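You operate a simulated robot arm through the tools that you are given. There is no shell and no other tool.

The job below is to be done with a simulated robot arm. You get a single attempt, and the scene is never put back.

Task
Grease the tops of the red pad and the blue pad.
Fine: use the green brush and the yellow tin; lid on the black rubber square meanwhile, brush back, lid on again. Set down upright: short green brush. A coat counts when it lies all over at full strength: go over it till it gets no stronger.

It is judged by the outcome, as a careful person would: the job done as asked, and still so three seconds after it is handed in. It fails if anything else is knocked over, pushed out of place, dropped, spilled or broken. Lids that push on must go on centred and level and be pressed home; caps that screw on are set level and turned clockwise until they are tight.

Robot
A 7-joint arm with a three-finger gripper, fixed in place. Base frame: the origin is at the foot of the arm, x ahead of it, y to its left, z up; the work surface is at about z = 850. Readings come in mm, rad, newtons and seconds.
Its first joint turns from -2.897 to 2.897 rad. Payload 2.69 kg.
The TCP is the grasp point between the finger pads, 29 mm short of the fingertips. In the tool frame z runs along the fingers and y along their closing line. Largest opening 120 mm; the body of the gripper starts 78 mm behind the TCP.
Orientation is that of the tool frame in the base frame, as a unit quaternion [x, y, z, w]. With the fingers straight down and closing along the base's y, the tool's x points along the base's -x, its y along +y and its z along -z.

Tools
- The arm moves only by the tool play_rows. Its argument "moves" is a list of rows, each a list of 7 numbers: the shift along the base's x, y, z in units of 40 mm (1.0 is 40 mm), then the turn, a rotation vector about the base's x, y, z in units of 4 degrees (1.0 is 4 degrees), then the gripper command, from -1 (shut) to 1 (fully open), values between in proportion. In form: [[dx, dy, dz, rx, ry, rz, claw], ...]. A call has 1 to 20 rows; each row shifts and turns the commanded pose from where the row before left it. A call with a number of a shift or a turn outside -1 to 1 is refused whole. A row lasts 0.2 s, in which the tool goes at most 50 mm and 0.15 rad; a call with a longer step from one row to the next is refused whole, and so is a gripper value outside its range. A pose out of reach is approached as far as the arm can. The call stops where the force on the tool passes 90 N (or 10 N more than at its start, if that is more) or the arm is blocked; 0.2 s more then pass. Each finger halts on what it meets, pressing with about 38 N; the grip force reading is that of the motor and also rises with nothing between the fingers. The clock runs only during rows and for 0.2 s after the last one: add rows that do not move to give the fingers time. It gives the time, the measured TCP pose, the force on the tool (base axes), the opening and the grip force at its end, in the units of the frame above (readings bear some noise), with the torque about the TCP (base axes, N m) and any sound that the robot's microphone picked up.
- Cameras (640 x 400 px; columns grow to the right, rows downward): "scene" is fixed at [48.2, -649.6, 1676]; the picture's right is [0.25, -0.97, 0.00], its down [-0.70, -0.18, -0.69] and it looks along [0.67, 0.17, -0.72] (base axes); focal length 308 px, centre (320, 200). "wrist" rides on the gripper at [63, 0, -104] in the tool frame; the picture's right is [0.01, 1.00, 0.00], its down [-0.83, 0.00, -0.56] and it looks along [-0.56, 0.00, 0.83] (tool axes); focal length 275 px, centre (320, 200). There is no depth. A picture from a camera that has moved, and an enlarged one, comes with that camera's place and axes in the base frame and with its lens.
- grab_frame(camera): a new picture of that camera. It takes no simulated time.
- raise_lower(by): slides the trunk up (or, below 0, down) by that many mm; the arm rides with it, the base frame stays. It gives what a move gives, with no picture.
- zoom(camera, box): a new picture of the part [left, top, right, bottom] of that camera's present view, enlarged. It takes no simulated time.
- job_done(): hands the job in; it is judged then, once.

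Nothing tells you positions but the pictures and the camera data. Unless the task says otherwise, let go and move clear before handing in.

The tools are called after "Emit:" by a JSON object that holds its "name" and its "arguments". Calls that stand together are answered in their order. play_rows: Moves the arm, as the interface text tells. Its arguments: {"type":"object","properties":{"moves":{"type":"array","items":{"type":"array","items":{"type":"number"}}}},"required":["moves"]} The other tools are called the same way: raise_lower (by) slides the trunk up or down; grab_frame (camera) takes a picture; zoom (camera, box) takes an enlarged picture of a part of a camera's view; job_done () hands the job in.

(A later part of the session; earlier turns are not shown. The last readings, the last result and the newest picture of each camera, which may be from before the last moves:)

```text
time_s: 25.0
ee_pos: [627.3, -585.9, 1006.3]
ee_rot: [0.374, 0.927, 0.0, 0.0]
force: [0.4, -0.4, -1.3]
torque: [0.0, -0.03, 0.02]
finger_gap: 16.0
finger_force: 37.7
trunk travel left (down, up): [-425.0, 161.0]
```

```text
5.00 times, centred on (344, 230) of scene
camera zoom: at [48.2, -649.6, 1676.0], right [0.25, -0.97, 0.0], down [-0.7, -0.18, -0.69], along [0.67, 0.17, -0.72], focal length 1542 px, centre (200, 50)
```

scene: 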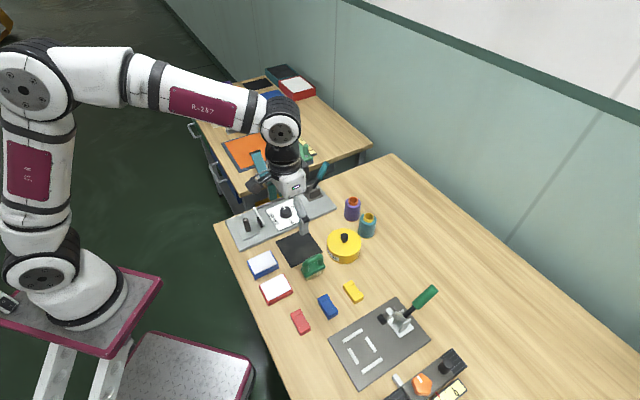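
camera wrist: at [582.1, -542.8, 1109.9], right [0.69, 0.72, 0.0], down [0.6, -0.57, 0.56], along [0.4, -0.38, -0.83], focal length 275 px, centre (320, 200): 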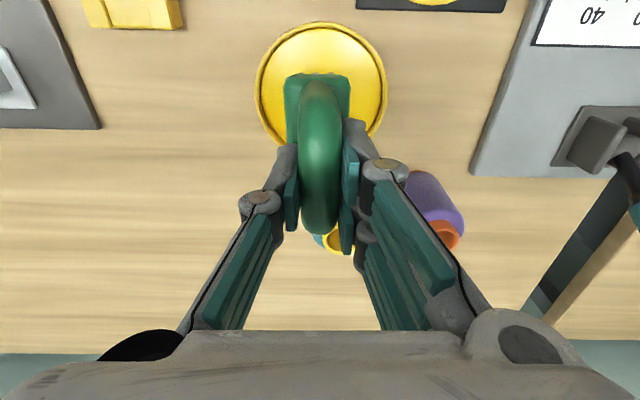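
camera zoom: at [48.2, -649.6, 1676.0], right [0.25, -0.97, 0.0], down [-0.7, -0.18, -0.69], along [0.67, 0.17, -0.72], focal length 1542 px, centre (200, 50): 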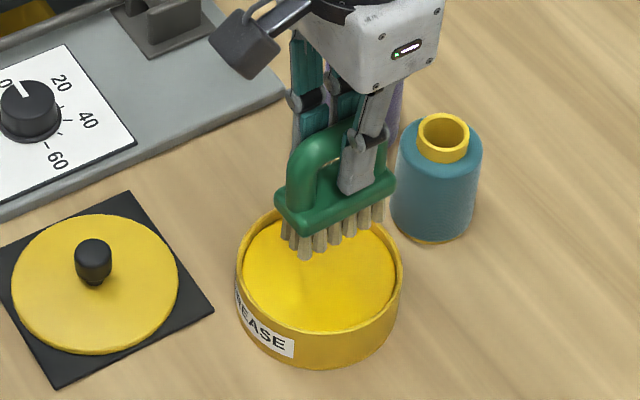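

The brush is over the tin opening and only about 1.5 mm needs correcting. I'll lower it toward the grease and check.

Emit:
{"name": "play_rows", "arguments": {"moves": [[0.027, 0.027, -0.3, 0, 0, 0, -1], [0, 0, -0.3, 0, 0, 0, -1], [0, 0, -0.2, 0, 0, 0, -1], [0, 0, 0, 0, 0, 0, -1]]}}

Emit:
{"name": "zoom", "arguments": {"camera": "scene", "box": [304, 210, 384, 260]}}

Emit:
{"name": "grab_frame", "arguments": {"camera": "wrist"}}

```text
time_s: 26.0
ee_pos: [627.5, -584.1, 974.9]
ee_rot: [0.375, 0.927, 0.0, 0.0]
force: [0.0, 0.2, -0.9]
torque: [0.0, -0.01, -0.02]
finger_gap: 16.0
finger_force: 38.4
trunk travel left (down, up): [-425.0, 161.0]
```

```text
8.00 times, centred on (344, 235) of scene
camera zoom: at [48.2, -649.6, 1676.0], right [0.25, -0.97, 0.0], down [-0.7, -0.18, -0.69], along [0.67, 0.17, -0.72], focal length 2468 px, centre (128, -80)
```

zoom: 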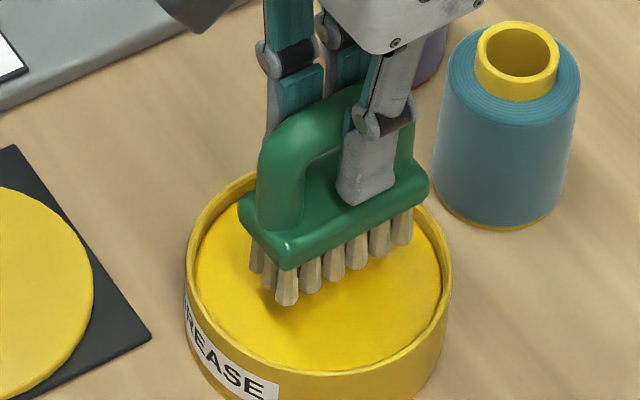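

```text
taken
camera wrist: at [582.5, -540.7, 1077.7], right [0.69, 0.72, 0.0], down [0.6, -0.57, 0.56], along [0.4, -0.38, -0.83], focal length 275 px, centre (320, 200)
```

wrist: 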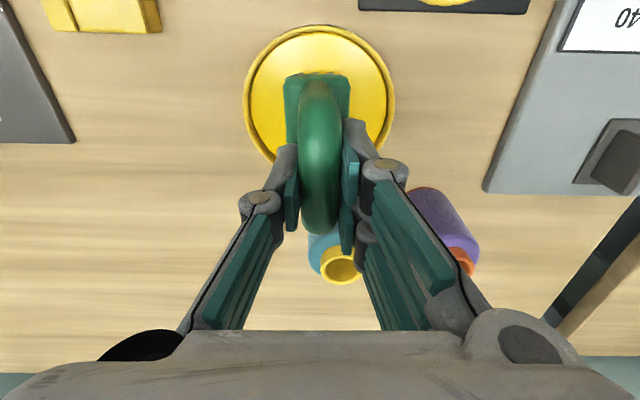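

The brush fits well inside the rim. I'll keep lowering into the grease.

Emit:
{"name": "play_rows", "arguments": {"moves": [[0, 0, -0.1, 0, 0, 0, -1], [0, 0, -0.1, 0, 0, 0, -1], [0, 0, -0.1, 0, 0, 0, -1], [0, 0, 0, 0, 0, 0, -1]]}}

Emit:
{"name": "zoom", "arguments": {"camera": "scene", "box": [304, 210, 384, 260]}}

```text
time_s: 27.0
ee_pos: [629.6, -582.6, 961.9]
ee_rot: [0.375, 0.927, 0.0, 0.0]
force: [0.2, 0.7, -2.7]
torque: [-0.01, 0.0, 0.01]
finger_gap: 16.0
finger_force: 37.5
trunk travel left (down, up): [-425.0, 161.0]
```

```text
8.00 times, centred on (344, 235) of scene
camera zoom: at [48.2, -649.6, 1676.0], right [0.25, -0.97, 0.0], down [-0.7, -0.18, -0.69], along [0.67, 0.17, -0.72], focal length 2468 px, centre (128, -80)
```

zoom: 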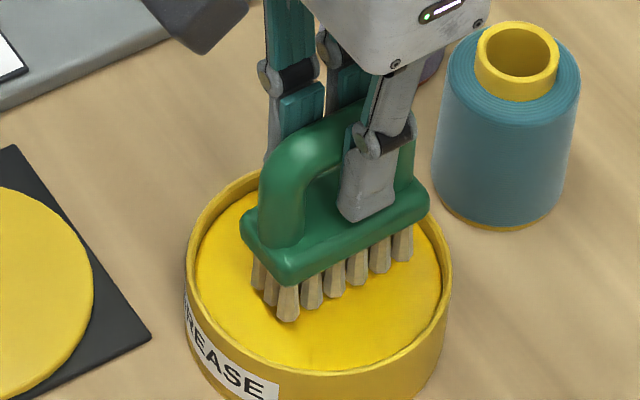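

Emit:
{"name": "play_rows", "arguments": {"moves": [[0, 0, -0.1, 0, 0, 0, -1], [0, 0, -0.05, 0, 0, 0, -1], [0, 0, 0, 0, 0, 0, -1]]}}

Emit:
{"name": "zoom", "arguments": {"camera": "scene", "box": [304, 210, 384, 260]}}

```text
time_s: 27.8
ee_pos: [628.6, -584.0, 959.0]
ee_rot: [0.374, 0.927, -0.001, 0.001]
force: [-1.2, 1.8, 21.5]
torque: [0.62, 0.27, 0.07]
finger_gap: 16.3
finger_force: 38.1
trunk travel left (down, up): [-425.0, 161.0]
```

```text
8.00 times, centred on (344, 235) of scene
camera zoom: at [48.2, -649.6, 1676.0], right [0.25, -0.97, 0.0], down [-0.7, -0.18, -0.69], along [0.67, 0.17, -0.72], focal length 2468 px, centre (128, -80)
```

zoom: 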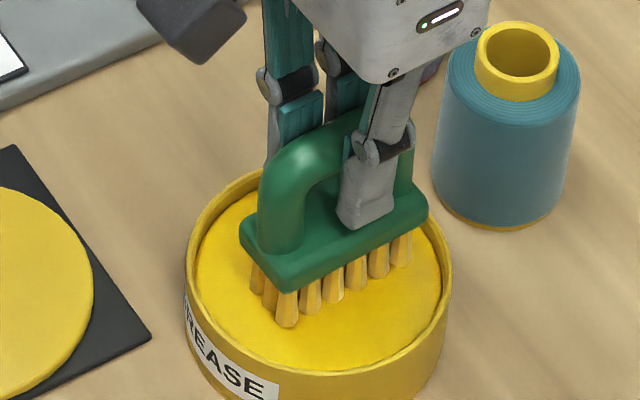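

The bristles touched the grease and turned yellow, so the brush is loaded. I'll lift straight out and check for drips.

Emit:
{"name": "play_rows", "arguments": {"moves": [[0, 0, 0.1, 0, 0, 0, -1], [0, 0, 0.2, 0, 0, 0, -1], [0, 0, 0.4, 0, 0, 0, -1], [0, 0, 0.55, 0, 0, 0, -1], [0, 0, 0, 0, 0, 0, -1]]}}

Emit:
{"name": "zoom", "arguments": {"camera": "scene", "box": [280, 190, 408, 270]}}

```text
time_s: 29.0
ee_pos: [629.1, -584.5, 1006.1]
ee_rot: [0.375, 0.927, 0.0, -0.001]
force: [0.2, -0.2, -1.8]
torque: [-0.04, 0.0, 0.0]
finger_gap: 16.2
finger_force: 38.2
trunk travel left (down, up): [-425.0, 161.0]
```

```text
5.00 times, centred on (344, 230) of scene
camera zoom: at [48.2, -649.6, 1676.0], right [0.25, -0.97, 0.0], down [-0.7, -0.18, -0.69], along [0.67, 0.17, -0.72], focal length 1542 px, centre (200, 50)
```

zoom: 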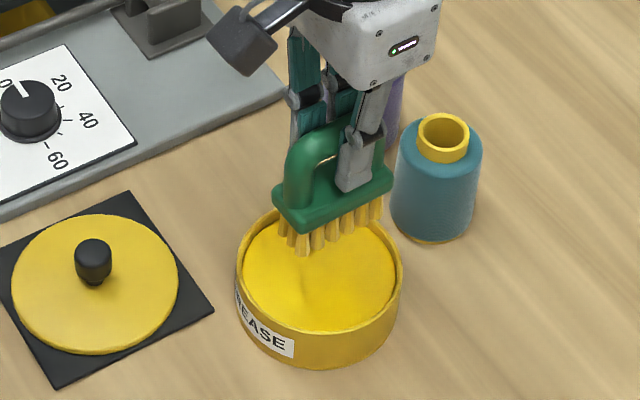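

The brush is loaded with no drips visible. I'll move it over the empty brush spot to hover above the red pad.

Emit:
{"name": "play_rows", "arguments": {"moves": [[-0.3, 0.25, 0, 0, 0, 0, -1], [-0.6, 0.5, 0, 0, 0, 0, -1], [-0.7, 0.58, 0, 0, 0, 0, -1], [-0.7, 0.58, 0, 0, 0, 0, -1], [-0.7, 0.58, 0, 0, 0, 0, -1], [-0.7, 0.58, 0, 0, 0, 0, -1], [-0.6, 0.5, 0, 0, 0, 0, -1], [-0.475, 0.415, 0, 0, 0, 0, -1], [0, 0, 0, 0, 0, 0, -1]]}}

Emit:
{"name": "grab_frame", "arguments": {"camera": "wrist"}}

Emit:
{"name": "zoom", "arguments": {"camera": "scene", "box": [216, 230, 344, 310]}}

```text
time_s: 31.0
ee_pos: [437.5, -422.0, 1006.7]
ee_rot: [0.375, 0.927, 0.0, 0.0]
force: [0.0, 0.1, -0.7]
torque: [0.03, 0.01, -0.01]
finger_gap: 16.0
finger_force: 37.9
trunk travel left (down, up): [-425.0, 161.0]
```

```text
taken
camera wrist: at [392.0, -379.2, 1109.2], right [0.69, 0.72, 0.0], down [0.6, -0.57, 0.56], along [0.4, -0.38, -0.83], focal length 275 px, centre (320, 200)
```

wrist: 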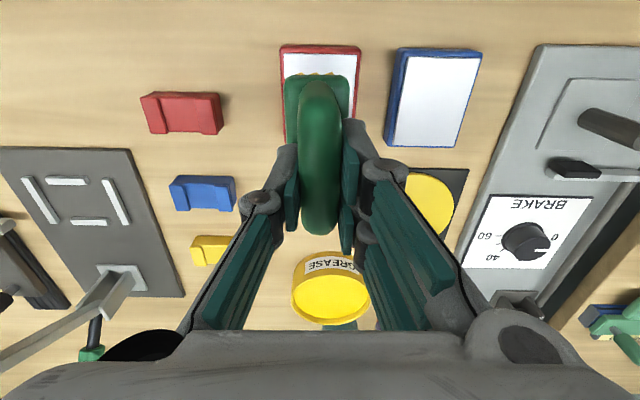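

```text
5.00 times, centred on (280, 270) of scene
camera zoom: at [48.2, -649.6, 1676.0], right [0.25, -0.97, 0.0], down [-0.7, -0.18, -0.69], along [0.67, 0.17, -0.72], focal length 1542 px, centre (520, -150)
```

zoom: 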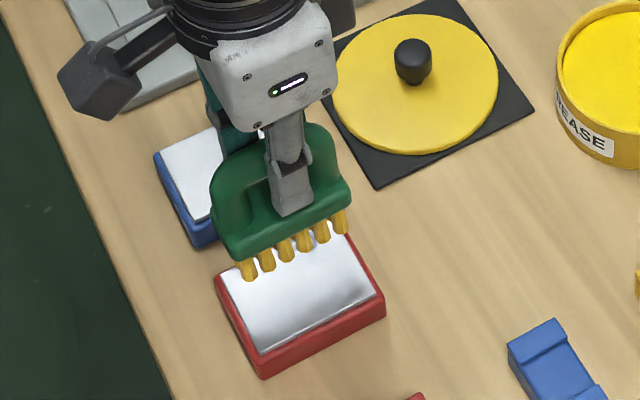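

The brush is nearly centred above the red pad. I'll make a small correction and lower toward its white top.

Emit:
{"name": "play_rows", "arguments": {"moves": [[0.055, -0.015, -0.5, 0, 0, 0, -1], [0, 0, -0.5, 0, 0, 0, -1], [0, 0, -0.2, 0, 0, 0, -1], [0, 0, -0.1, 0, 0, 0, -1], [0, 0, 0, 0, 0, 0, -1]]}}

Emit:
{"name": "zoom", "arguments": {"camera": "scene", "box": [232, 250, 328, 310]}}

```text
time_s: 32.2
ee_pos: [439.2, -425.0, 954.0]
ee_rot: [0.375, 0.927, 0.0, 0.0]
force: [0.4, -0.1, -1.8]
torque: [-0.03, -0.04, -0.02]
finger_gap: 16.0
finger_force: 38.2
trunk travel left (down, up): [-425.0, 161.0]
```

```text
6.67 times, centred on (280, 280) of scene
camera zoom: at [48.2, -649.6, 1676.0], right [0.25, -0.97, 0.0], down [-0.7, -0.18, -0.69], along [0.67, 0.17, -0.72], focal length 2057 px, centre (587, -333)
```

zoom: 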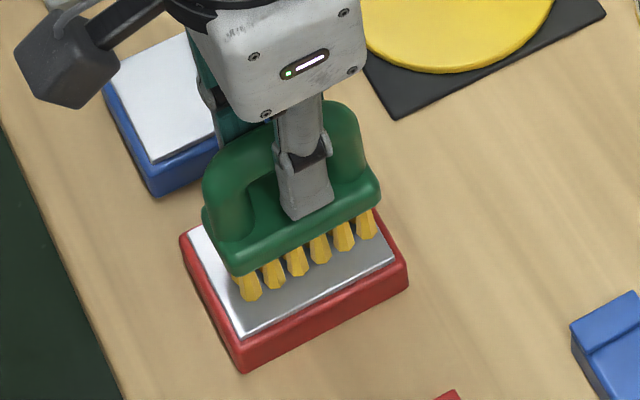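

Emit:
{"name": "play_rows", "arguments": {"moves": [[0, 0, -0.06, 0, 0, 0, -1], [0, 0, -0.05, 0, 0, 0, -1], [0, 0, 0, 0, 0, 0, -1]]}}

Emit:
{"name": "zoom", "arguments": {"camera": "scene", "box": [232, 250, 328, 310]}}

```text
time_s: 33.0
ee_pos: [439.6, -427.1, 951.2]
ee_rot: [0.375, 0.927, -0.002, 0.002]
force: [-5.3, 0.9, 33.4]
torque: [0.08, -0.24, 0.13]
finger_gap: 16.2
finger_force: 38.4
trunk travel left (down, up): [-425.0, 161.0]
```

```text
6.67 times, centred on (280, 280) of scene
camera zoom: at [48.2, -649.6, 1676.0], right [0.25, -0.97, 0.0], down [-0.7, -0.18, -0.69], along [0.67, 0.17, -0.72], focal length 2057 px, centre (587, -333)
```

zoom: 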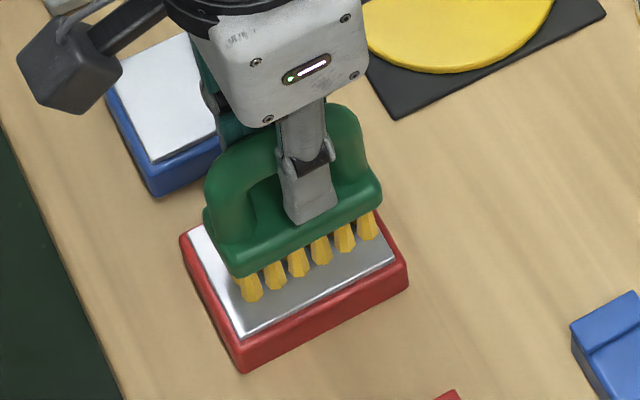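

The brush is touching the pad at 33 N, a bit hard, so the pad top is at z ≈ 877. I'll ease to a light pressure and make a first slow sweep, watching that the pad doesn't shift.

Emit:
{"name": "play_rows", "arguments": {"moves": [[0, 0, 0.05, 0, 0, 0, -1], [-0.158, -0.161, 0, 0, 0, 0, -1], [-0.158, -0.161, 0, 0, 0, 0, -1], [0, 0, 0, 0, 0, 0, -1]]}}

Emit:
{"name": "zoom", "arguments": {"camera": "scene", "box": [232, 250, 328, 310]}}

```text
time_s: 34.0
ee_pos: [427.5, -436.7, 951.1]
ee_rot: [0.374, 0.927, 0.001, 0.0]
force: [2.7, 3.2, 10.0]
torque: [0.14, -0.51, 0.14]
finger_gap: 16.1
finger_force: 37.9
trunk travel left (down, up): [-425.0, 161.0]
```

```text
6.67 times, centred on (280, 280) of scene
camera zoom: at [48.2, -649.6, 1676.0], right [0.25, -0.97, 0.0], down [-0.7, -0.18, -0.69], along [0.67, 0.17, -0.72], focal length 2057 px, centre (587, -333)
```

zoom: 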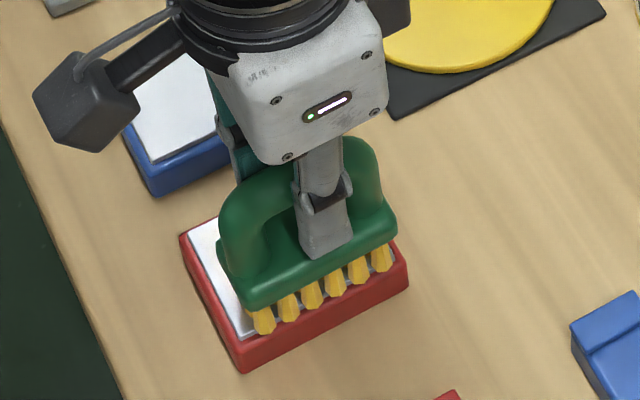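

The pad stayed put, at about 10 N of contact. I'll sweep across to the other side and look at the coat.

Emit:
{"name": "play_rows", "arguments": {"moves": [[0.158, 0.161, 0, 0, 0, 0, -1], [0.158, 0.161, 0, 0, 0, 0, -1], [0.158, 0.161, 0, 0, 0, 0, -1], [0.158, 0.161, 0, 0, 0, 0, -1], [0, 0, 0, 0, 0, 0, -1]]}}

Emit:
{"name": "zoom", "arguments": {"camera": "scene", "box": [232, 250, 328, 310]}}

```text
time_s: 35.2
ee_pos: [453.3, -412.6, 952.5]
ee_rot: [0.375, 0.927, 0.0, 0.0]
force: [-0.1, 0.2, -1.3]
torque: [0.03, 0.01, 0.04]
finger_gap: 16.1
finger_force: 38.1
trunk travel left (down, up): [-425.0, 161.0]
```

```text
6.67 times, centred on (280, 280) of scene
camera zoom: at [48.2, -649.6, 1676.0], right [0.25, -0.97, 0.0], down [-0.7, -0.18, -0.69], along [0.67, 0.17, -0.72], focal length 2057 px, centre (587, -333)
```

zoom: 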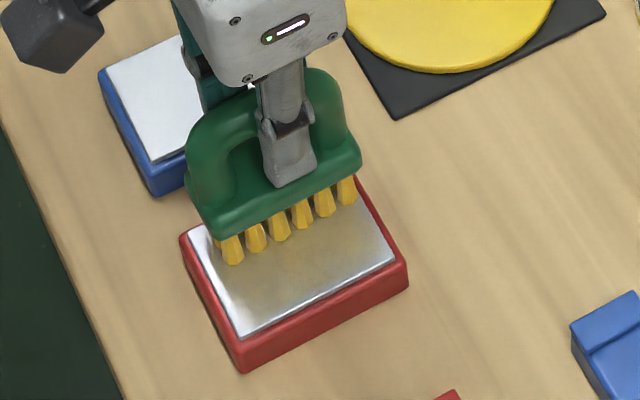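

A coat is forming, but thin uncoated strips remain at the near and front edges, and contact was lost at this end. I'll press about 1 mm more, shift toward the near edge, and sweep further.

Emit:
{"name": "play_rows", "arguments": {"moves": [[0, 0, -0.04, 0, 0, 0, -1], [-0.145, 0.138, 0, 0, 0, 0, -1], [0.035, 0.036, 0, 0, 0, 0, -1], [-0.14, -0.143, 0, 0, 0, 0, -1], [-0.14, -0.143, 0, 0, 0, 0, -1], [-0.14, -0.143, 0, 0, 0, 0, -1], [-0.14, -0.143, 0, 0, 0, 0, -1], [-0.14, -0.143, 0, 0, 0, 0, -1], [0, 0, 0, 0, 0, 0, -1]]}}

Emit:
{"name": "zoom", "arguments": {"camera": "scene", "box": [232, 250, 328, 310]}}

```text
time_s: 37.2
ee_pos: [420.6, -433.7, 950.6]
ee_rot: [0.374, 0.928, 0.0, 0.0]
force: [7.3, 7.7, 28.5]
torque: [0.23, -0.96, 0.17]
finger_gap: 16.0
finger_force: 38.4
trunk travel left (down, up): [-425.0, 161.0]
```

```text
6.67 times, centred on (280, 280) of scene
camera zoom: at [48.2, -649.6, 1676.0], right [0.25, -0.97, 0.0], down [-0.7, -0.18, -0.69], along [0.67, 0.17, -0.72], focal length 2057 px, centre (587, -333)
```

zoom: 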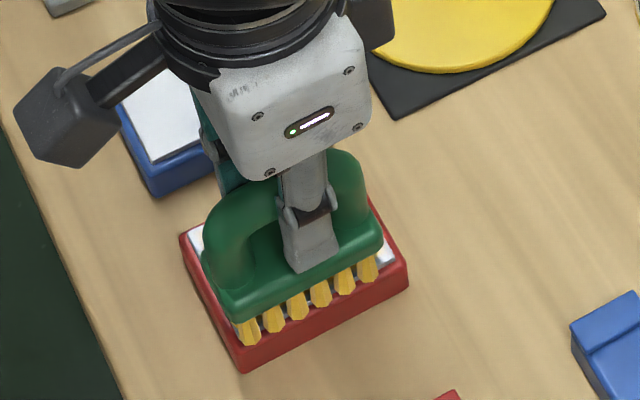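

Emit:
{"name": "play_rows", "arguments": {"moves": [[0, 0, 0.02, 0, 0, 0, -1], [0.14, 0.143, 0, 0, 0, 0, -1], [0.14, 0.143, 0, 0, 0, 0, -1], [0.14, 0.143, -0.01, 0, 0, 0, -1], [0.14, 0.143, -0.01, 0, 0, 0, -1], [0.14, 0.143, 0, 0, 0, 0, -1], [0, 0, 0, 0, 0, 0, -1]]}}

Emit:
{"name": "zoom", "arguments": {"camera": "scene", "box": [232, 250, 328, 310]}}

```text
time_s: 38.8
ee_pos: [449.3, -405.6, 950.1]
ee_rot: [0.375, 0.927, 0.0, 0.0]
force: [-0.1, -0.5, -1.8]
torque: [-0.03, 0.01, 0.03]
finger_gap: 16.3
finger_force: 38.2
trunk travel left (down, up): [-425.0, 161.0]
```

```text
6.67 times, centred on (280, 280) of scene
camera zoom: at [48.2, -649.6, 1676.0], right [0.25, -0.97, 0.0], down [-0.7, -0.18, -0.69], along [0.67, 0.17, -0.72], focal length 2057 px, centre (587, -333)
```

zoom: 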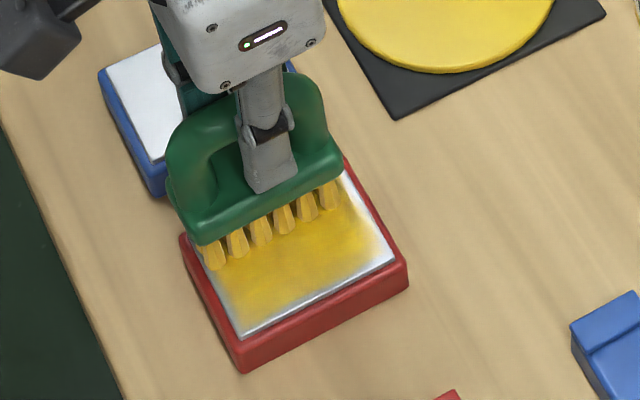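

The coat is strengthening, but there's no contact at this end. I'll lower a little here and read the force.

Emit:
{"name": "play_rows", "arguments": {"moves": [[0, 0, -0.03, 0, 0, 0, -1], [0, 0, 0, 0, 0, 0, -1]]}}

Emit:
{"name": "grab_frame", "arguments": {"camera": "wrist"}}

Emit:
{"name": "zoom", "arguments": {"camera": "scene", "box": [240, 260, 304, 300]}}

```text
time_s: 39.4
ee_pos: [450.7, -404.6, 950.2]
ee_rot: [0.374, 0.927, 0.0, 0.001]
force: [3.3, 0.8, 14.7]
torque: [0.35, -0.1, -0.04]
finger_gap: 16.1
finger_force: 38.6
trunk travel left (down, up): [-425.0, 161.0]
```

```text
taken
camera wrist: at [403.4, -362.9, 1053.2], right [0.69, 0.72, 0.0], down [0.6, -0.57, 0.56], along [0.4, -0.39, -0.83], focal length 275 px, centre (320, 200)
```

wrist: 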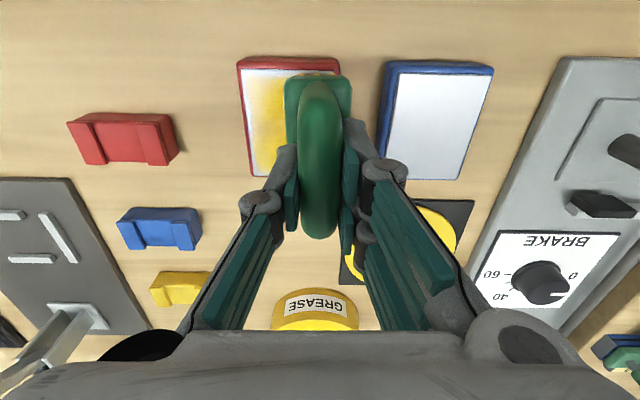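

```text
10.00 times, centred on (272, 280) of scene
camera zoom: at [48.2, -649.6, 1676.0], right [0.25, -0.97, 0.0], down [-0.7, -0.18, -0.69], along [0.67, 0.17, -0.72], focal length 3085 px, centre (800, -600)
```

zoom: 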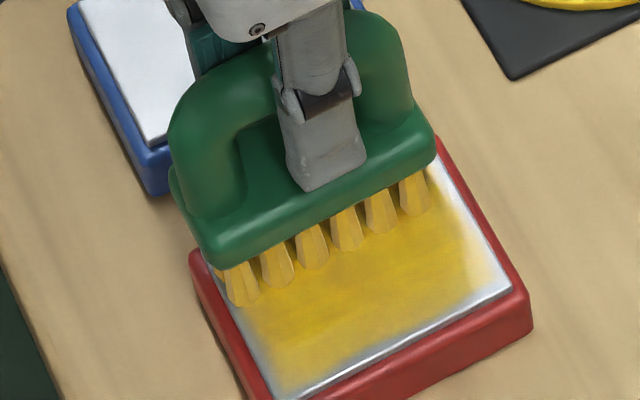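

At this end it makes contact at about 15 N with the lower height. The near and front edges are still thin, so I'll sweep back further out and a bit nearer, easing the height along the way.

Emit:
{"name": "play_rows", "arguments": {"moves": [[-0.07, 0.069, 0, 0, 0, 0, -1], [0.09, 0.092, 0, 0, 0, 0, -1], [0, 0, 0, 0, 0, 0, -1], [-0.13, -0.133, 0.008, 0, 0, 0, -1], [-0.13, -0.133, 0.008, 0, 0, 0, -1], [-0.13, -0.133, 0.008, 0, 0, 0, -1], [-0.13, -0.133, 0.008, 0, 0, 0, -1], [0, 0, 0, 0, 0, 0, -1]]}}

```text
time_s: 41.2
ee_pos: [426.4, -418.6, 950.4]
ee_rot: [0.374, 0.927, 0.0, 0.0]
force: [-0.4, 0.4, -0.7]
torque: [-0.02, -0.02, 0.03]
finger_gap: 15.9
finger_force: 38.1
trunk travel left (down, up): [-425.0, 161.0]
```

Contact was lost mid-sweep here, so the brush may have shifted in the grip. I'll look closely.

Emit:
{"name": "zoom", "arguments": {"camera": "scene", "box": [240, 260, 304, 300]}}

Emit:
{"name": "zoom", "arguments": {"camera": "wrist", "box": [200, 40, 440, 190]}}

```text
10.00 times, centred on (272, 280) of scene
camera zoom: at [48.2, -649.6, 1676.0], right [0.25, -0.97, 0.0], down [-0.7, -0.18, -0.69], along [0.67, 0.17, -0.72], focal length 3085 px, centre (800, -600)
```

zoom: 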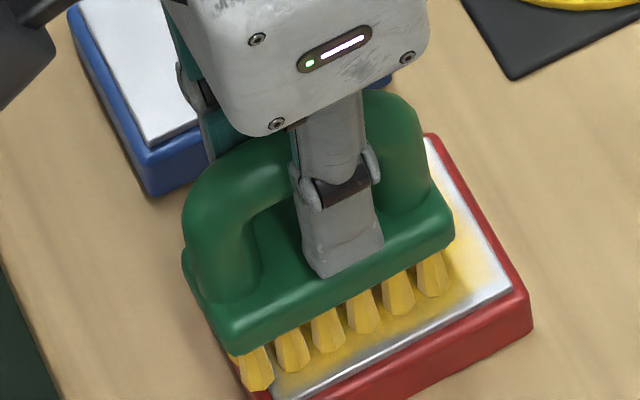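

```text
2.67 times, centred on (320, 115) of wrist
camera zoom: at [380.9, -376.5, 1053.0], right [0.69, 0.72, 0.0], down [0.6, -0.57, 0.56], along [0.4, -0.38, -0.83], focal length 734 px, centre (320, 427)
```

zoom: 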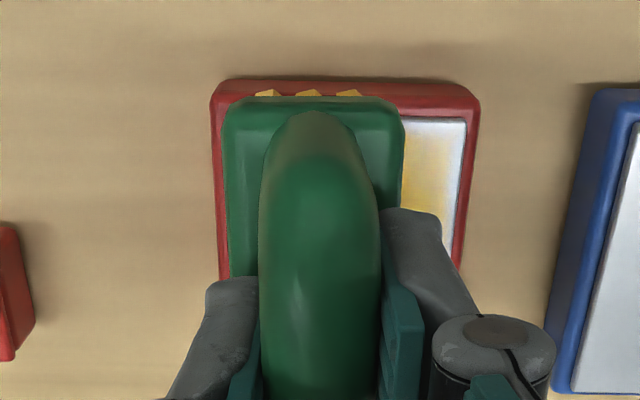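

The brush looks level and the pad hasn't moved. I'll continue the sweep toward the front and read the force.

Emit:
{"name": "play_rows", "arguments": {"moves": [[-0.13, -0.133, 0, 0, 0, 0, -1], [-0.13, -0.133, 0, 0, 0, 0, -1], [0, 0, 0, 0, 0, 0, -1]]}}

```text
time_s: 42.0
ee_pos: [417.5, -430.5, 949.6]
ee_rot: [0.374, 0.927, 0.0, 0.0]
force: [0.4, 0.6, 0.1]
torque: [-0.02, 0.01, -0.01]
finger_gap: 16.0
finger_force: 37.7
trunk travel left (down, up): [-425.0, 161.0]
```

Emit:
{"name": "play_rows", "arguments": {"moves": [[0, 0, -0.03, 0, 0, 0, -1], [-0.09, -0.092, 0, 0, 0, 0, -1], [0, 0, 0, 0, 0, 0, -1]]}}

Emit:
{"name": "zoom", "arguments": {"camera": "scene", "box": [240, 260, 304, 300]}}

```text
time_s: 42.8
ee_pos: [414.1, -433.8, 949.4]
ee_rot: [0.374, 0.927, 0.0, 0.001]
force: [3.0, 1.6, 12.6]
torque: [0.3, -0.34, -0.03]
finger_gap: 16.0
finger_force: 37.7
trunk travel left (down, up): [-425.0, 161.0]
```

```text
10.00 times, centred on (272, 280) of scene
camera zoom: at [48.2, -649.6, 1676.0], right [0.25, -0.97, 0.0], down [-0.7, -0.18, -0.69], along [0.67, 0.17, -0.72], focal length 3085 px, centre (800, -600)
```

zoom: 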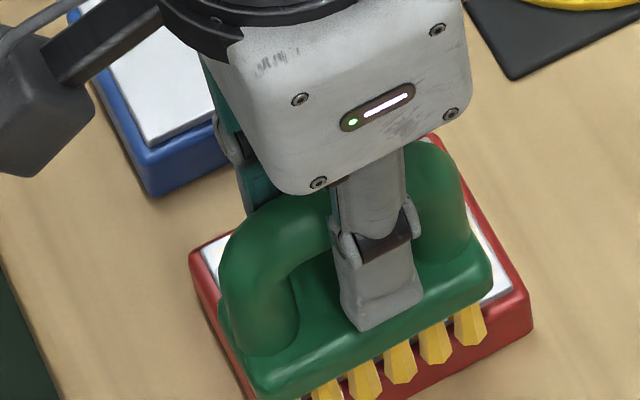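

The brush has settled slightly higher in the grip, and contact is now even at about 12 N with z ≈ 949.3. I'll do a full sweep along the near lane, then shift outward and sweep back.

Emit:
{"name": "play_rows", "arguments": {"moves": [[0.122, 0.126, 0, 0, 0, 0, -1], [0.122, 0.126, 0, 0, 0, 0, -1], [0.122, 0.126, 0, 0, 0, 0, -1], [0.122, 0.126, 0, 0, 0, 0, -1], [0.122, 0.126, 0, 0, 0, 0, -1], [0.122, 0.126, 0, 0, 0, 0, -1], [0.122, 0.126, 0, 0, 0, 0, -1], [0, 0, 0, 0, 0, 0, -1]]}}

Emit:
{"name": "zoom", "arguments": {"camera": "scene", "box": [240, 260, 304, 300]}}

```text
time_s: 44.6
ee_pos: [449.6, -399.3, 949.5]
ee_rot: [0.375, 0.927, 0.0, 0.0]
force: [-0.8, -0.7, -0.4]
torque: [0.01, 0.01, 0.0]
finger_gap: 15.8
finger_force: 38.2
trunk travel left (down, up): [-425.0, 161.0]
```

```text
10.00 times, centred on (272, 280) of scene
camera zoom: at [48.2, -649.6, 1676.0], right [0.25, -0.97, 0.0], down [-0.7, -0.18, -0.69], along [0.67, 0.17, -0.72], focal length 3085 px, centre (800, -600)
```

zoom: 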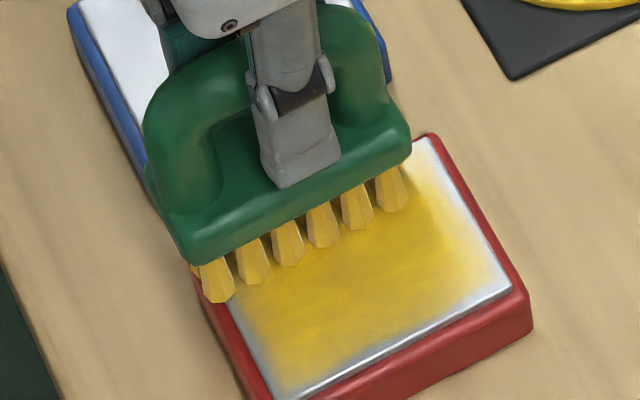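

Contact faded again by this end. I'll check how the brush sits in the fingers.

Emit:
{"name": "zoom", "arguments": {"camera": "scene", "box": [250, 255, 290, 280]}}

Emit:
{"name": "grab_frame", "arguments": {"camera": "wrist"}}

```text
16.00 times, centred on (270, 268) of scene
camera zoom: at [48.2, -649.6, 1676.0], right [0.25, -0.97, 0.0], down [-0.7, -0.18, -0.69], along [0.67, 0.17, -0.72], focal length 4936 px, centre (1120, -880)
```

zoom: 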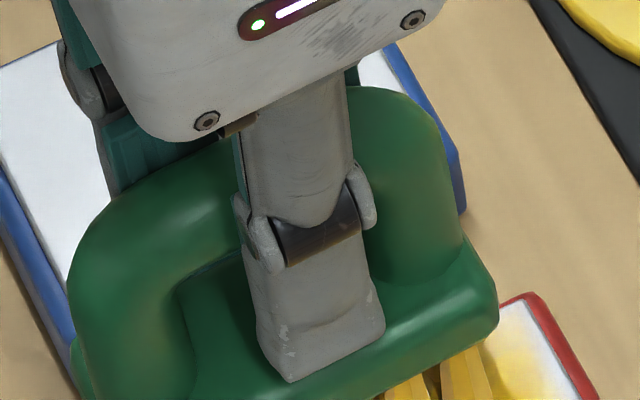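

```text
taken
camera wrist: at [402.9, -356.1, 1053.1], right [0.69, 0.72, 0.0], down [0.6, -0.57, 0.56], along [0.4, -0.38, -0.83], focal length 275 px, centre (320, 200)
```

wrist: 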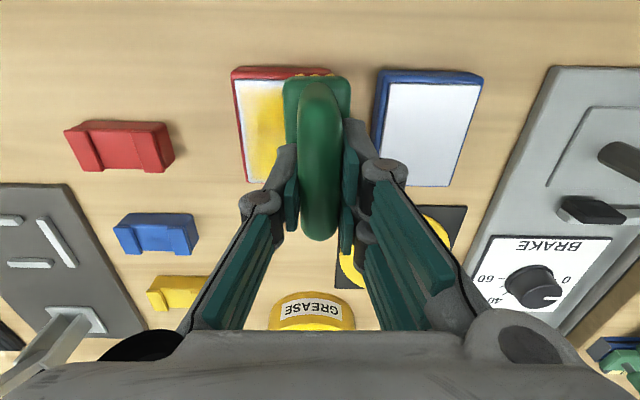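

Emit:
{"name": "play_rows", "arguments": {"moves": [[0, 0, -0.03, 0, 0, 0, -1], [0, 0, 0, 0, 0, 0, -1]]}}

```text
time_s: 45.2
ee_pos: [448.6, -398.3, 947.9]
ee_rot: [0.375, 0.927, -0.001, 0.001]
force: [-0.4, 2.2, 8.8]
torque: [0.23, 0.03, 0.01]
finger_gap: 16.3
finger_force: 38.3
trunk travel left (down, up): [-425.0, 161.0]
```

Emit:
{"name": "play_rows", "arguments": {"moves": [[-0.122, -0.126, 0.003, 0, 0, 0, -1], [-0.122, -0.126, 0.003, 0, 0, 0, -1], [-0.122, -0.126, 0.003, 0, 0, 0, -1], [0, 0, 0, 0, 0, 0, -1]]}}

Emit:
{"name": "play_rows", "arguments": {"moves": [[-0.122, -0.126, 0.003, 0, 0, 0, -1], [-0.122, -0.126, 0.003, 0, 0, 0, -1], [-0.122, -0.126, 0.003, 0, 0, 0, -1], [-0.122, -0.126, 0.003, 0, 0, 0, -1], [0, 0, 0, 0, 0, 0, -1]]}}

Emit:
{"name": "zoom", "arguments": {"camera": "scene", "box": [240, 260, 304, 300]}}

```text
time_s: 46.2
ee_pos: [433.3, -415.5, 949.3]
ee_rot: [0.373, 0.928, -0.001, 0.001]
force: [6.9, 4.6, 26.3]
torque: [0.46, -0.45, 0.03]
finger_gap: 16.4
finger_force: 38.1
trunk travel left (down, up): [-425.0, 161.0]
```

```text
time_s: 47.4
ee_pos: [413.7, -432.7, 948.0]
ee_rot: [0.374, 0.928, -0.001, 0.0]
force: [9.0, 7.8, 36.6]
torque: [0.47, -0.69, 0.04]
finger_gap: 16.2
finger_force: 38.2
trunk travel left (down, up): [-425.0, 161.0]
```

```text
10.00 times, centred on (272, 280) of scene
camera zoom: at [48.2, -649.6, 1676.0], right [0.25, -0.97, 0.0], down [-0.7, -0.18, -0.69], along [0.67, 0.17, -0.72], focal length 3085 px, centre (800, -600)
```

zoom: 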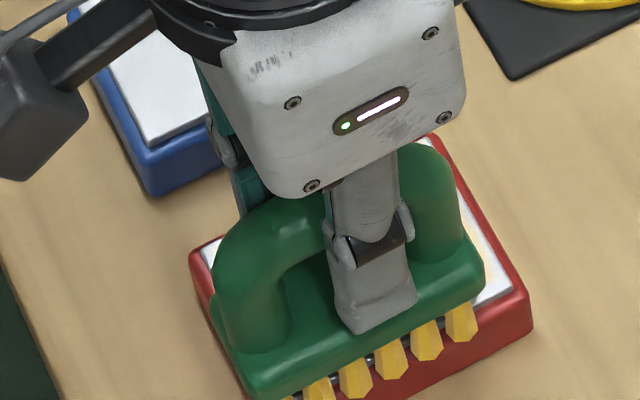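

The force is higher on this side, at 37 N. I'll lift up and look at the actual coat.

Emit:
{"name": "play_rows", "arguments": {"moves": [[0, 0, 0.1, 0, 0, 0, -1], [0, 0, 0.5, 0, 0, 0, -1], [0.5, -0.5, 0.6, 0, 0, 0, -1], [0.7, -0.7, 0.3, 0, 0, 0, -1], [0.7, -0.7, 0, 0, 0, 0, -1], [0, 0, 0, 0, 0, 0, -1]]}}

Emit:
{"name": "zoom", "arguments": {"camera": "scene", "box": [240, 260, 304, 300]}}

Emit:
{"name": "grab_frame", "arguments": {"camera": "scene"}}

Emit:
{"name": "grab_frame", "arguments": {"camera": "wrist"}}

```text
time_s: 48.8
ee_pos: [492.3, -512.3, 1008.0]
ee_rot: [0.375, 0.927, 0.0, 0.0]
force: [0.0, 0.0, -2.0]
torque: [-0.03, 0.0, 0.02]
finger_gap: 15.9
finger_force: 37.9
trunk travel left (down, up): [-425.0, 161.0]
```

```text
10.00 times, centred on (272, 280) of scene
camera zoom: at [48.2, -649.6, 1676.0], right [0.25, -0.97, 0.0], down [-0.7, -0.18, -0.69], along [0.67, 0.17, -0.72], focal length 3085 px, centre (800, -600)
```

zoom: 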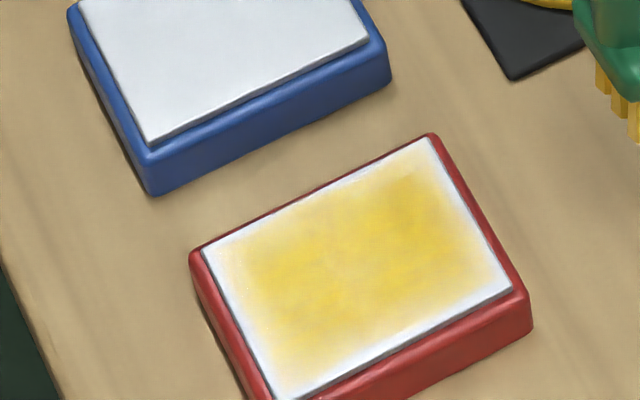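

```text
taken
```

scene: 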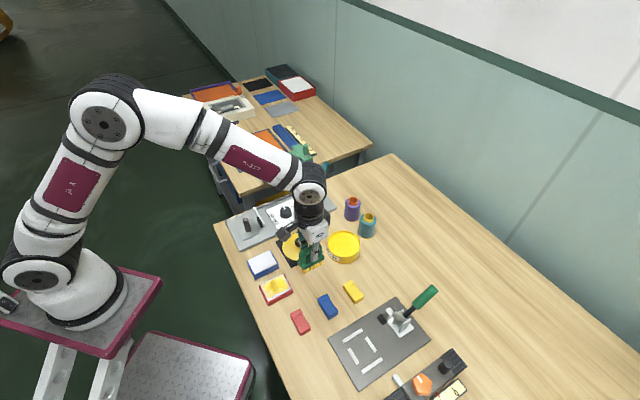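

```text
taken
camera wrist: at [447.2, -469.9, 1111.6], right [0.69, 0.72, 0.0], down [0.6, -0.57, 0.56], along [0.4, -0.38, -0.83], focal length 275 px, centre (320, 200)
```

wrist: 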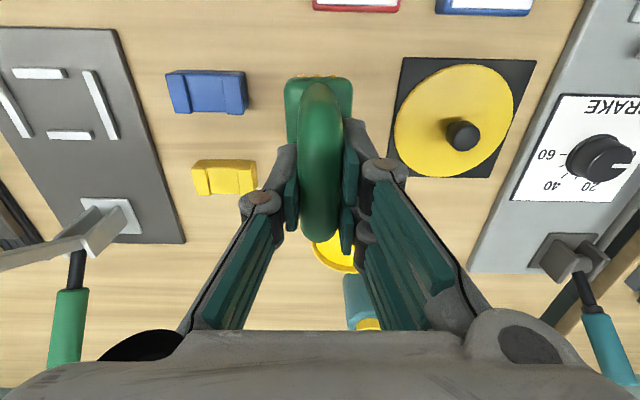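

The coat is strong in the middle but fades to white about 5 mm in from every edge, so the edges need wider, repeated strokes. I'll re-dip first and press there so the brush seats firmly against the fingertips.

Emit:
{"name": "play_rows", "arguments": {"moves": [[0.4, -0.21, 0, 0, 0, 0, -1], [0.7, -0.37, 0, 0, 0, 0, -1], [0.7, -0.37, 0, 0, 0, 0, -1], [0.7, -0.37, 0, 0, 0, 0, -1], [0.6, -0.32, 0, 0, 0, 0, -1], [0.365, -0.2, 0, 0, 0, 0, -1], [0, 0, 0, 0, 0, 0, -1]]}}

Emit:
{"name": "grab_frame", "arguments": {"camera": "wrist"}}

Emit:
{"name": "zoom", "arguments": {"camera": "scene", "box": [280, 190, 408, 270]}}

```text
time_s: 50.4
ee_pos: [631.1, -583.4, 1008.5]
ee_rot: [0.375, 0.927, 0.0, 0.0]
force: [-0.4, -0.6, -1.5]
torque: [0.0, -0.01, 0.02]
finger_gap: 15.4
finger_force: 38.4
trunk travel left (down, up): [-425.0, 161.0]
```

```text
taken
camera wrist: at [585.2, -541.2, 1112.7], right [0.69, 0.72, 0.0], down [0.6, -0.57, 0.56], along [0.4, -0.38, -0.83], focal length 275 px, centre (320, 200)
```

wrist: 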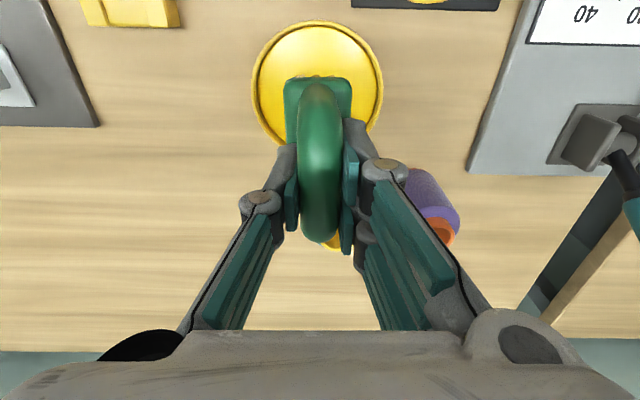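

```text
5.00 times, centred on (344, 230) of scene
camera zoom: at [48.2, -649.6, 1676.0], right [0.25, -0.97, 0.0], down [-0.7, -0.18, -0.69], along [0.67, 0.17, -0.72], focal length 1542 px, centre (200, 50)
```

zoom: 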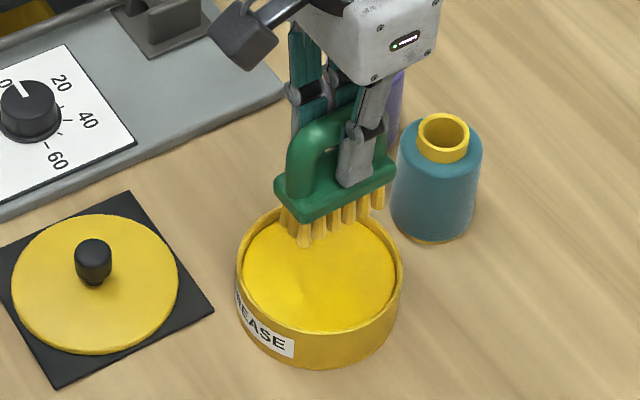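

Emit:
{"name": "play_rows", "arguments": {"moves": [[-0.026, -0.027, -0.4, 0, 0, 0, -1], [0, 0, -0.4, 0, 0, 0, -1], [0, 0, -0.3, 0, 0, 0, -1], [0, 0, -0.1, 0, 0, 0, -1], [0, 0, -0.05, 0, 0, 0, -1], [0, 0, -0.05, 0, 0, 0, -1], [0, 0, 0, 0, 0, 0, -1]]}}

Emit:
{"name": "zoom", "arguments": {"camera": "scene", "box": [304, 210, 384, 260]}}

```text
time_s: 52.0
ee_pos: [628.4, -584.9, 957.9]
ee_rot: [0.374, 0.927, -0.001, 0.0]
force: [0.5, 0.9, -1.2]
torque: [0.0, 0.02, -0.01]
finger_gap: 15.8
finger_force: 37.8
trunk travel left (down, up): [-425.0, 161.0]
```

```text
8.00 times, centred on (344, 235) of scene
camera zoom: at [48.2, -649.6, 1676.0], right [0.25, -0.97, 0.0], down [-0.7, -0.18, -0.69], along [0.67, 0.17, -0.72], focal length 2468 px, centre (128, -80)
```

zoom: 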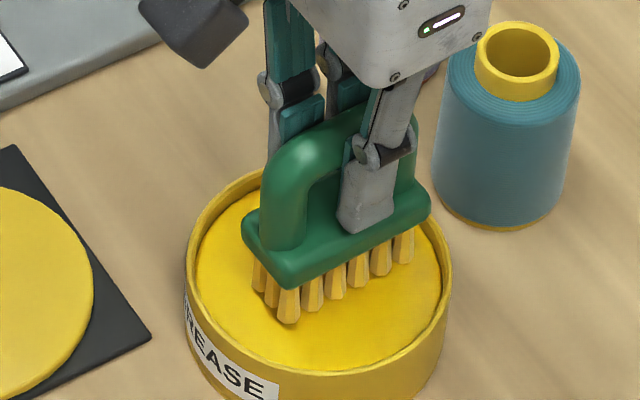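

Emit:
{"name": "play_rows", "arguments": {"moves": [[0, 0, -0.05, 0, 0, 0, -1], [0, 0, -0.05, 0, 0, 0, -1], [0, 0, 0, 0, 0, 0, -1]]}}

```text
time_s: 52.8
ee_pos: [628.3, -584.8, 954.7]
ee_rot: [0.375, 0.927, 0.0, 0.0]
force: [0.0, 0.5, 8.8]
torque: [0.24, 0.04, 0.04]
finger_gap: 15.7
finger_force: 38.2
trunk travel left (down, up): [-425.0, 161.0]
```

Emit:
{"name": "play_rows", "arguments": {"moves": [[0, 0, -0.04, 0, 0, 0, -1], [0, 0, -0.04, 0, 0, 0, -1], [0, 0, 0, 0, 0, 0, -1]]}}

```text
time_s: 53.6
ee_pos: [626.5, -585.7, 953.1]
ee_rot: [0.375, 0.927, -0.002, 0.004]
force: [1.3, -1.5, 36.2]
torque: [0.3, -0.39, 0.08]
finger_gap: 15.9
finger_force: 38.2
trunk travel left (down, up): [-425.0, 161.0]
```

Emit:
{"name": "play_rows", "arguments": {"moves": [[0, 0, -0.04, 0, 0, 0, -1], [0, 0, -0.04, 0, 0, 0, -1], [0, 0, 0, 0, 0, 0, -1]]}}

Emit:
{"name": "zoom", "arguments": {"camera": "scene", "box": [304, 210, 384, 260]}}

```text
time_s: 54.4
ee_pos: [626.9, -585.1, 949.8]
ee_rot: [0.374, 0.927, -0.001, 0.002]
force: [-2.6, 1.9, 35.1]
torque: [0.31, -0.2, 0.02]
finger_gap: 16.6
finger_force: 38.4
trunk travel left (down, up): [-425.0, 161.0]
```

```text
8.00 times, centred on (344, 235) of scene
camera zoom: at [48.2, -649.6, 1676.0], right [0.25, -0.97, 0.0], down [-0.7, -0.18, -0.69], along [0.67, 0.17, -0.72], focal length 2468 px, centre (128, -80)
```

zoom: 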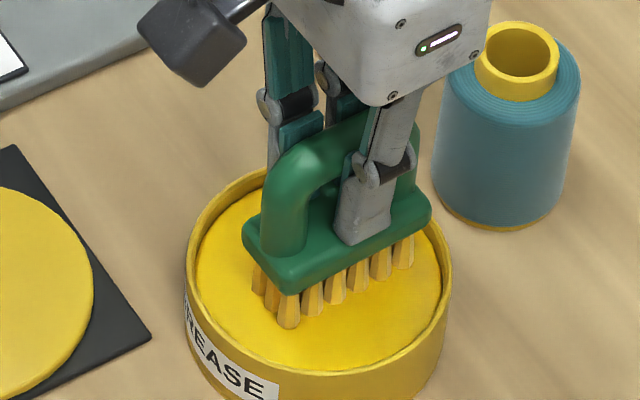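

It's sliding steadily at about 35 N and staying level. I'll push a little more until the fingertips meet the block.

Emit:
{"name": "play_rows", "arguments": {"moves": [[0, 0, -0.04, 0, 0, 0, -1], [0, 0, 0, 0, 0, 0, -1]]}}

Emit:
{"name": "zoom", "arguments": {"camera": "scene", "box": [304, 210, 384, 260]}}

Emit:
{"name": "grab_frame", "arguments": {"camera": "wrist"}}

```text
time_s: 55.0
ee_pos: [626.0, -585.3, 949.8]
ee_rot: [0.374, 0.927, -0.001, 0.002]
force: [-6.2, 2.4, 41.8]
torque: [0.64, 0.04, 0.09]
finger_gap: 16.4
finger_force: 37.8
trunk travel left (down, up): [-425.0, 161.0]
```

```text
8.00 times, centred on (344, 235) of scene
camera zoom: at [48.2, -649.6, 1676.0], right [0.25, -0.97, 0.0], down [-0.7, -0.18, -0.69], along [0.67, 0.17, -0.72], focal length 2468 px, centre (128, -80)
```

zoom: 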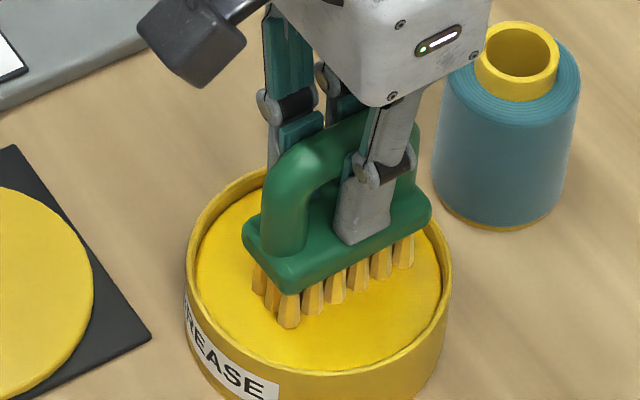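

```text
taken
camera wrist: at [581.2, -541.8, 1052.1], right [0.69, 0.72, 0.0], down [0.6, -0.57, 0.56], along [0.4, -0.39, -0.83], focal length 275 px, centre (320, 200)
```

wrist: 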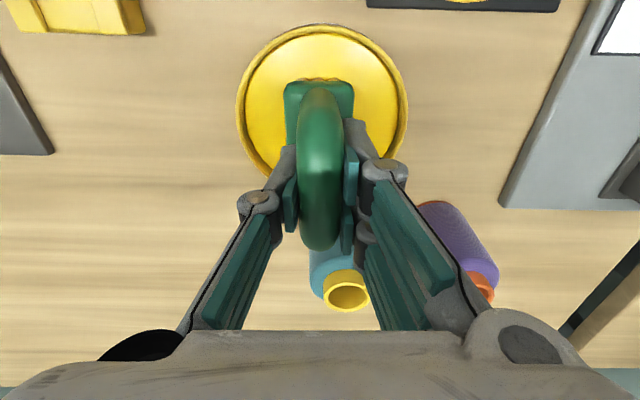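

The fingertips are now seated on the block, so the height should stay fixed from here. I'll lift out and carry the fresh load back to the red pad.

Emit:
{"name": "play_rows", "arguments": {"moves": [[0, 0, 0.1, 0, 0, 0, -1], [0, 0, 0.3, 0, 0, 0, -1], [0, 0, 0.5, 0, 0, 0, -1], [0, 0, 0.6, 0, 0, 0, -1], [0, 0, 0, 0, 0, 0, -1]]}}

Emit:
{"name": "zoom", "arguments": {"camera": "scene", "box": [304, 200, 384, 250]}}

```text
time_s: 56.2
ee_pos: [626.2, -583.3, 1006.0]
ee_rot: [0.374, 0.928, 0.0, 0.0]
force: [-0.9, -0.4, -2.2]
torque: [0.02, -0.02, 0.0]
finger_gap: 16.1
finger_force: 38.0
trunk travel left (down, up): [-425.0, 161.0]
```

```text
8.00 times, centred on (344, 225) of scene
camera zoom: at [48.2, -649.6, 1676.0], right [0.25, -0.97, 0.0], down [-0.7, -0.18, -0.69], along [0.67, 0.17, -0.72], focal length 2468 px, centre (128, 0)
```

zoom: 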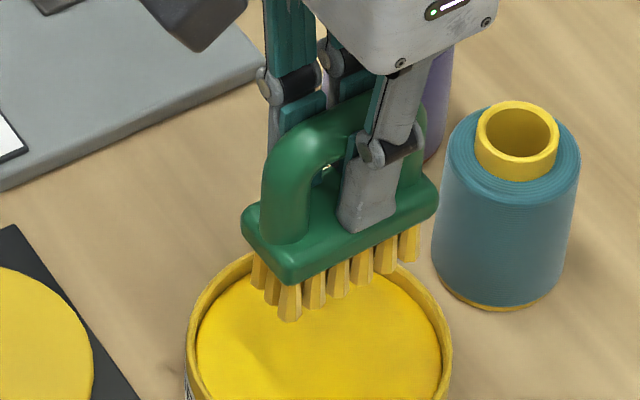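

Emit:
{"name": "play_rows", "arguments": {"moves": [[-0.3, 0.256, 0, 0, 0, 0, -1], [-0.6, 0.512, 0, 0, 0, 0, -1], [-0.7, 0.597, 0, 0, 0, 0, -1], [-0.7, 0.597, 0, 0, 0, 0, -1], [-0.7, 0.597, 0, 0, 0, 0, -1], [-0.7, 0.597, 0, 0, 0, 0, -1], [-0.6, 0.512, 0, 0, 0, 0, -1], [-0.4625, 0.397, 0, 0, 0, 0, -1], [0, 0, -0.5, 0, 0, 0, -1], [0, 0, -0.5, 0, 0, 0, -1], [0, 0, -0.4, 0, 0, 0, -1], [0, 0, 0, 0, 0, 0, -1]]}}

Emit:
{"name": "zoom", "arguments": {"camera": "scene", "box": [240, 260, 304, 300]}}

Emit:
{"name": "grab_frame", "arguments": {"camera": "wrist"}}

```text
time_s: 58.8
ee_pos: [435.8, -423.9, 948.3]
ee_rot: [0.374, 0.927, 0.001, 0.0]
force: [0.2, 0.2, -0.8]
torque: [-0.02, 0.01, 0.01]
finger_gap: 16.1
finger_force: 37.5
trunk travel left (down, up): [-425.0, 161.0]
```

```text
10.00 times, centred on (272, 280) of scene
camera zoom: at [48.2, -649.6, 1676.0], right [0.25, -0.97, 0.0], down [-0.7, -0.18, -0.69], along [0.67, 0.17, -0.72], focal length 3085 px, centre (800, -600)
```

zoom: 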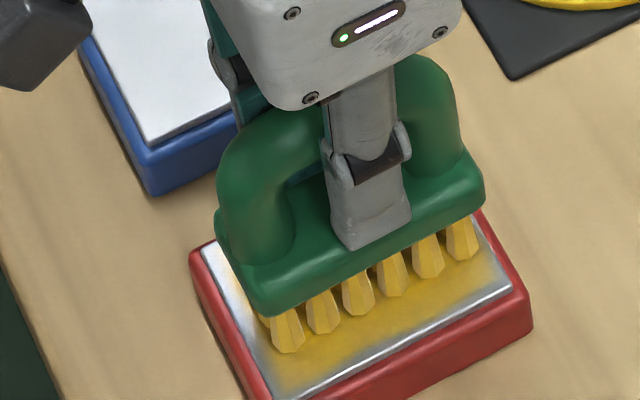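

```text
taken
camera wrist: at [390.4, -381.1, 1051.0], right [0.69, 0.72, 0.0], down [0.6, -0.57, 0.56], along [0.4, -0.38, -0.83], focal length 275 px, centre (320, 200)
```

wrist: 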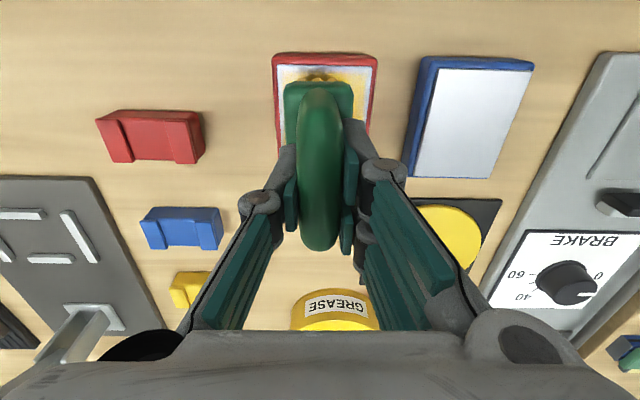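

The coat outline shows the brush is slightly off centre, so I'll shift a few mm, then lower to light contact.

Emit:
{"name": "play_rows", "arguments": {"moves": [[0.01, 0.095, 0, 0, 0, 0, -1], [0, 0, -0.08, 0, 0, 0, -1], [0, 0, -0.04, 0, 0, 0, -1], [0, 0, -0.02, 0, 0, 0, -1], [0, 0, 0, 0, 0, 0, -1]]}}

```text
time_s: 60.0
ee_pos: [436.6, -419.3, 943.9]
ee_rot: [0.375, 0.927, 0.0, 0.0]
force: [-0.6, 0.1, -2.9]
torque: [0.01, 0.01, 0.01]
finger_gap: 16.2
finger_force: 38.1
trunk travel left (down, up): [-425.0, 161.0]
```

Emit:
{"name": "play_rows", "arguments": {"moves": [[0, 0, -0.03, 0, 0, 0, -1], [0, 0, -0.02, 0, 0, 0, -1], [0, 0, 0, 0, 0, 0, -1]]}}

```text
time_s: 60.8
ee_pos: [435.2, -419.9, 943.9]
ee_rot: [0.375, 0.927, -0.001, 0.001]
force: [-4.1, 1.5, 34.6]
torque: [0.38, -0.07, 0.06]
finger_gap: 16.0
finger_force: 38.0
trunk travel left (down, up): [-425.0, 161.0]
```

Contact is at about 943.9. I'll ease to moderate pressure and start a full-width sweep.

Emit:
{"name": "play_rows", "arguments": {"moves": [[0, 0, 0.03, 0, 0, 0, -1], [-0.122, -0.126, 0, 0, 0, 0, -1], [-0.122, -0.126, 0, 0, 0, 0, -1], [-0.122, -0.126, 0, 0, 0, 0, -1], [-0.087, -0.09, 0, 0, 0, 0, -1], [0, 0, 0, 0, 0, 0, -1]]}}

Emit:
{"name": "zoom", "arguments": {"camera": "scene", "box": [240, 260, 304, 300]}}

```text
time_s: 62.2
ee_pos: [418.9, -436.6, 942.9]
ee_rot: [0.374, 0.927, 0.0, 0.002]
force: [14.0, 12.1, 54.4]
torque: [1.3, -0.98, -0.05]
finger_gap: 16.2
finger_force: 38.8
trunk travel left (down, up): [-425.0, 161.0]
```

```text
10.00 times, centred on (272, 280) of scene
camera zoom: at [48.2, -649.6, 1676.0], right [0.25, -0.97, 0.0], down [-0.7, -0.18, -0.69], along [0.67, 0.17, -0.72], focal length 3085 px, centre (800, -600)
```

zoom: 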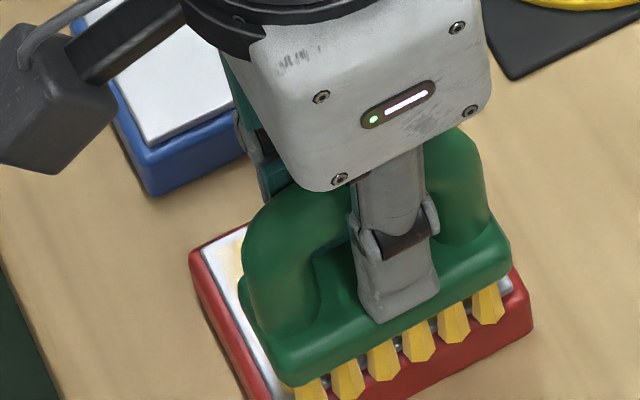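

The force has climbed to 54 N here, too much. I'll ease up 1 mm and re-check.

Emit:
{"name": "play_rows", "arguments": {"moves": [[0, 0, 0.03, 0, 0, 0, -1], [0, 0, 0, 0, 0, 0, -1]]}}

```text
time_s: 62.8
ee_pos: [418.7, -437.4, 944.1]
ee_rot: [0.375, 0.927, -0.001, 0.0]
force: [8.8, 3.7, 34.1]
torque: [0.19, -0.99, 0.01]
finger_gap: 16.1
finger_force: 37.9
trunk travel left (down, up): [-425.0, 161.0]
```

Emit:
{"name": "play_rows", "arguments": {"moves": [[0, 0, 0.03, 0, 0, 0, -1], [0, 0, 0, 0, 0, 0, -1]]}}

```text
time_s: 63.4
ee_pos: [416.6, -436.7, 942.8]
ee_rot: [0.375, 0.927, 0.001, -0.001]
force: [0.5, -2.9, 4.0]
torque: [-0.18, -0.25, -0.06]
finger_gap: 16.2
finger_force: 38.3
trunk travel left (down, up): [-425.0, 161.0]
```

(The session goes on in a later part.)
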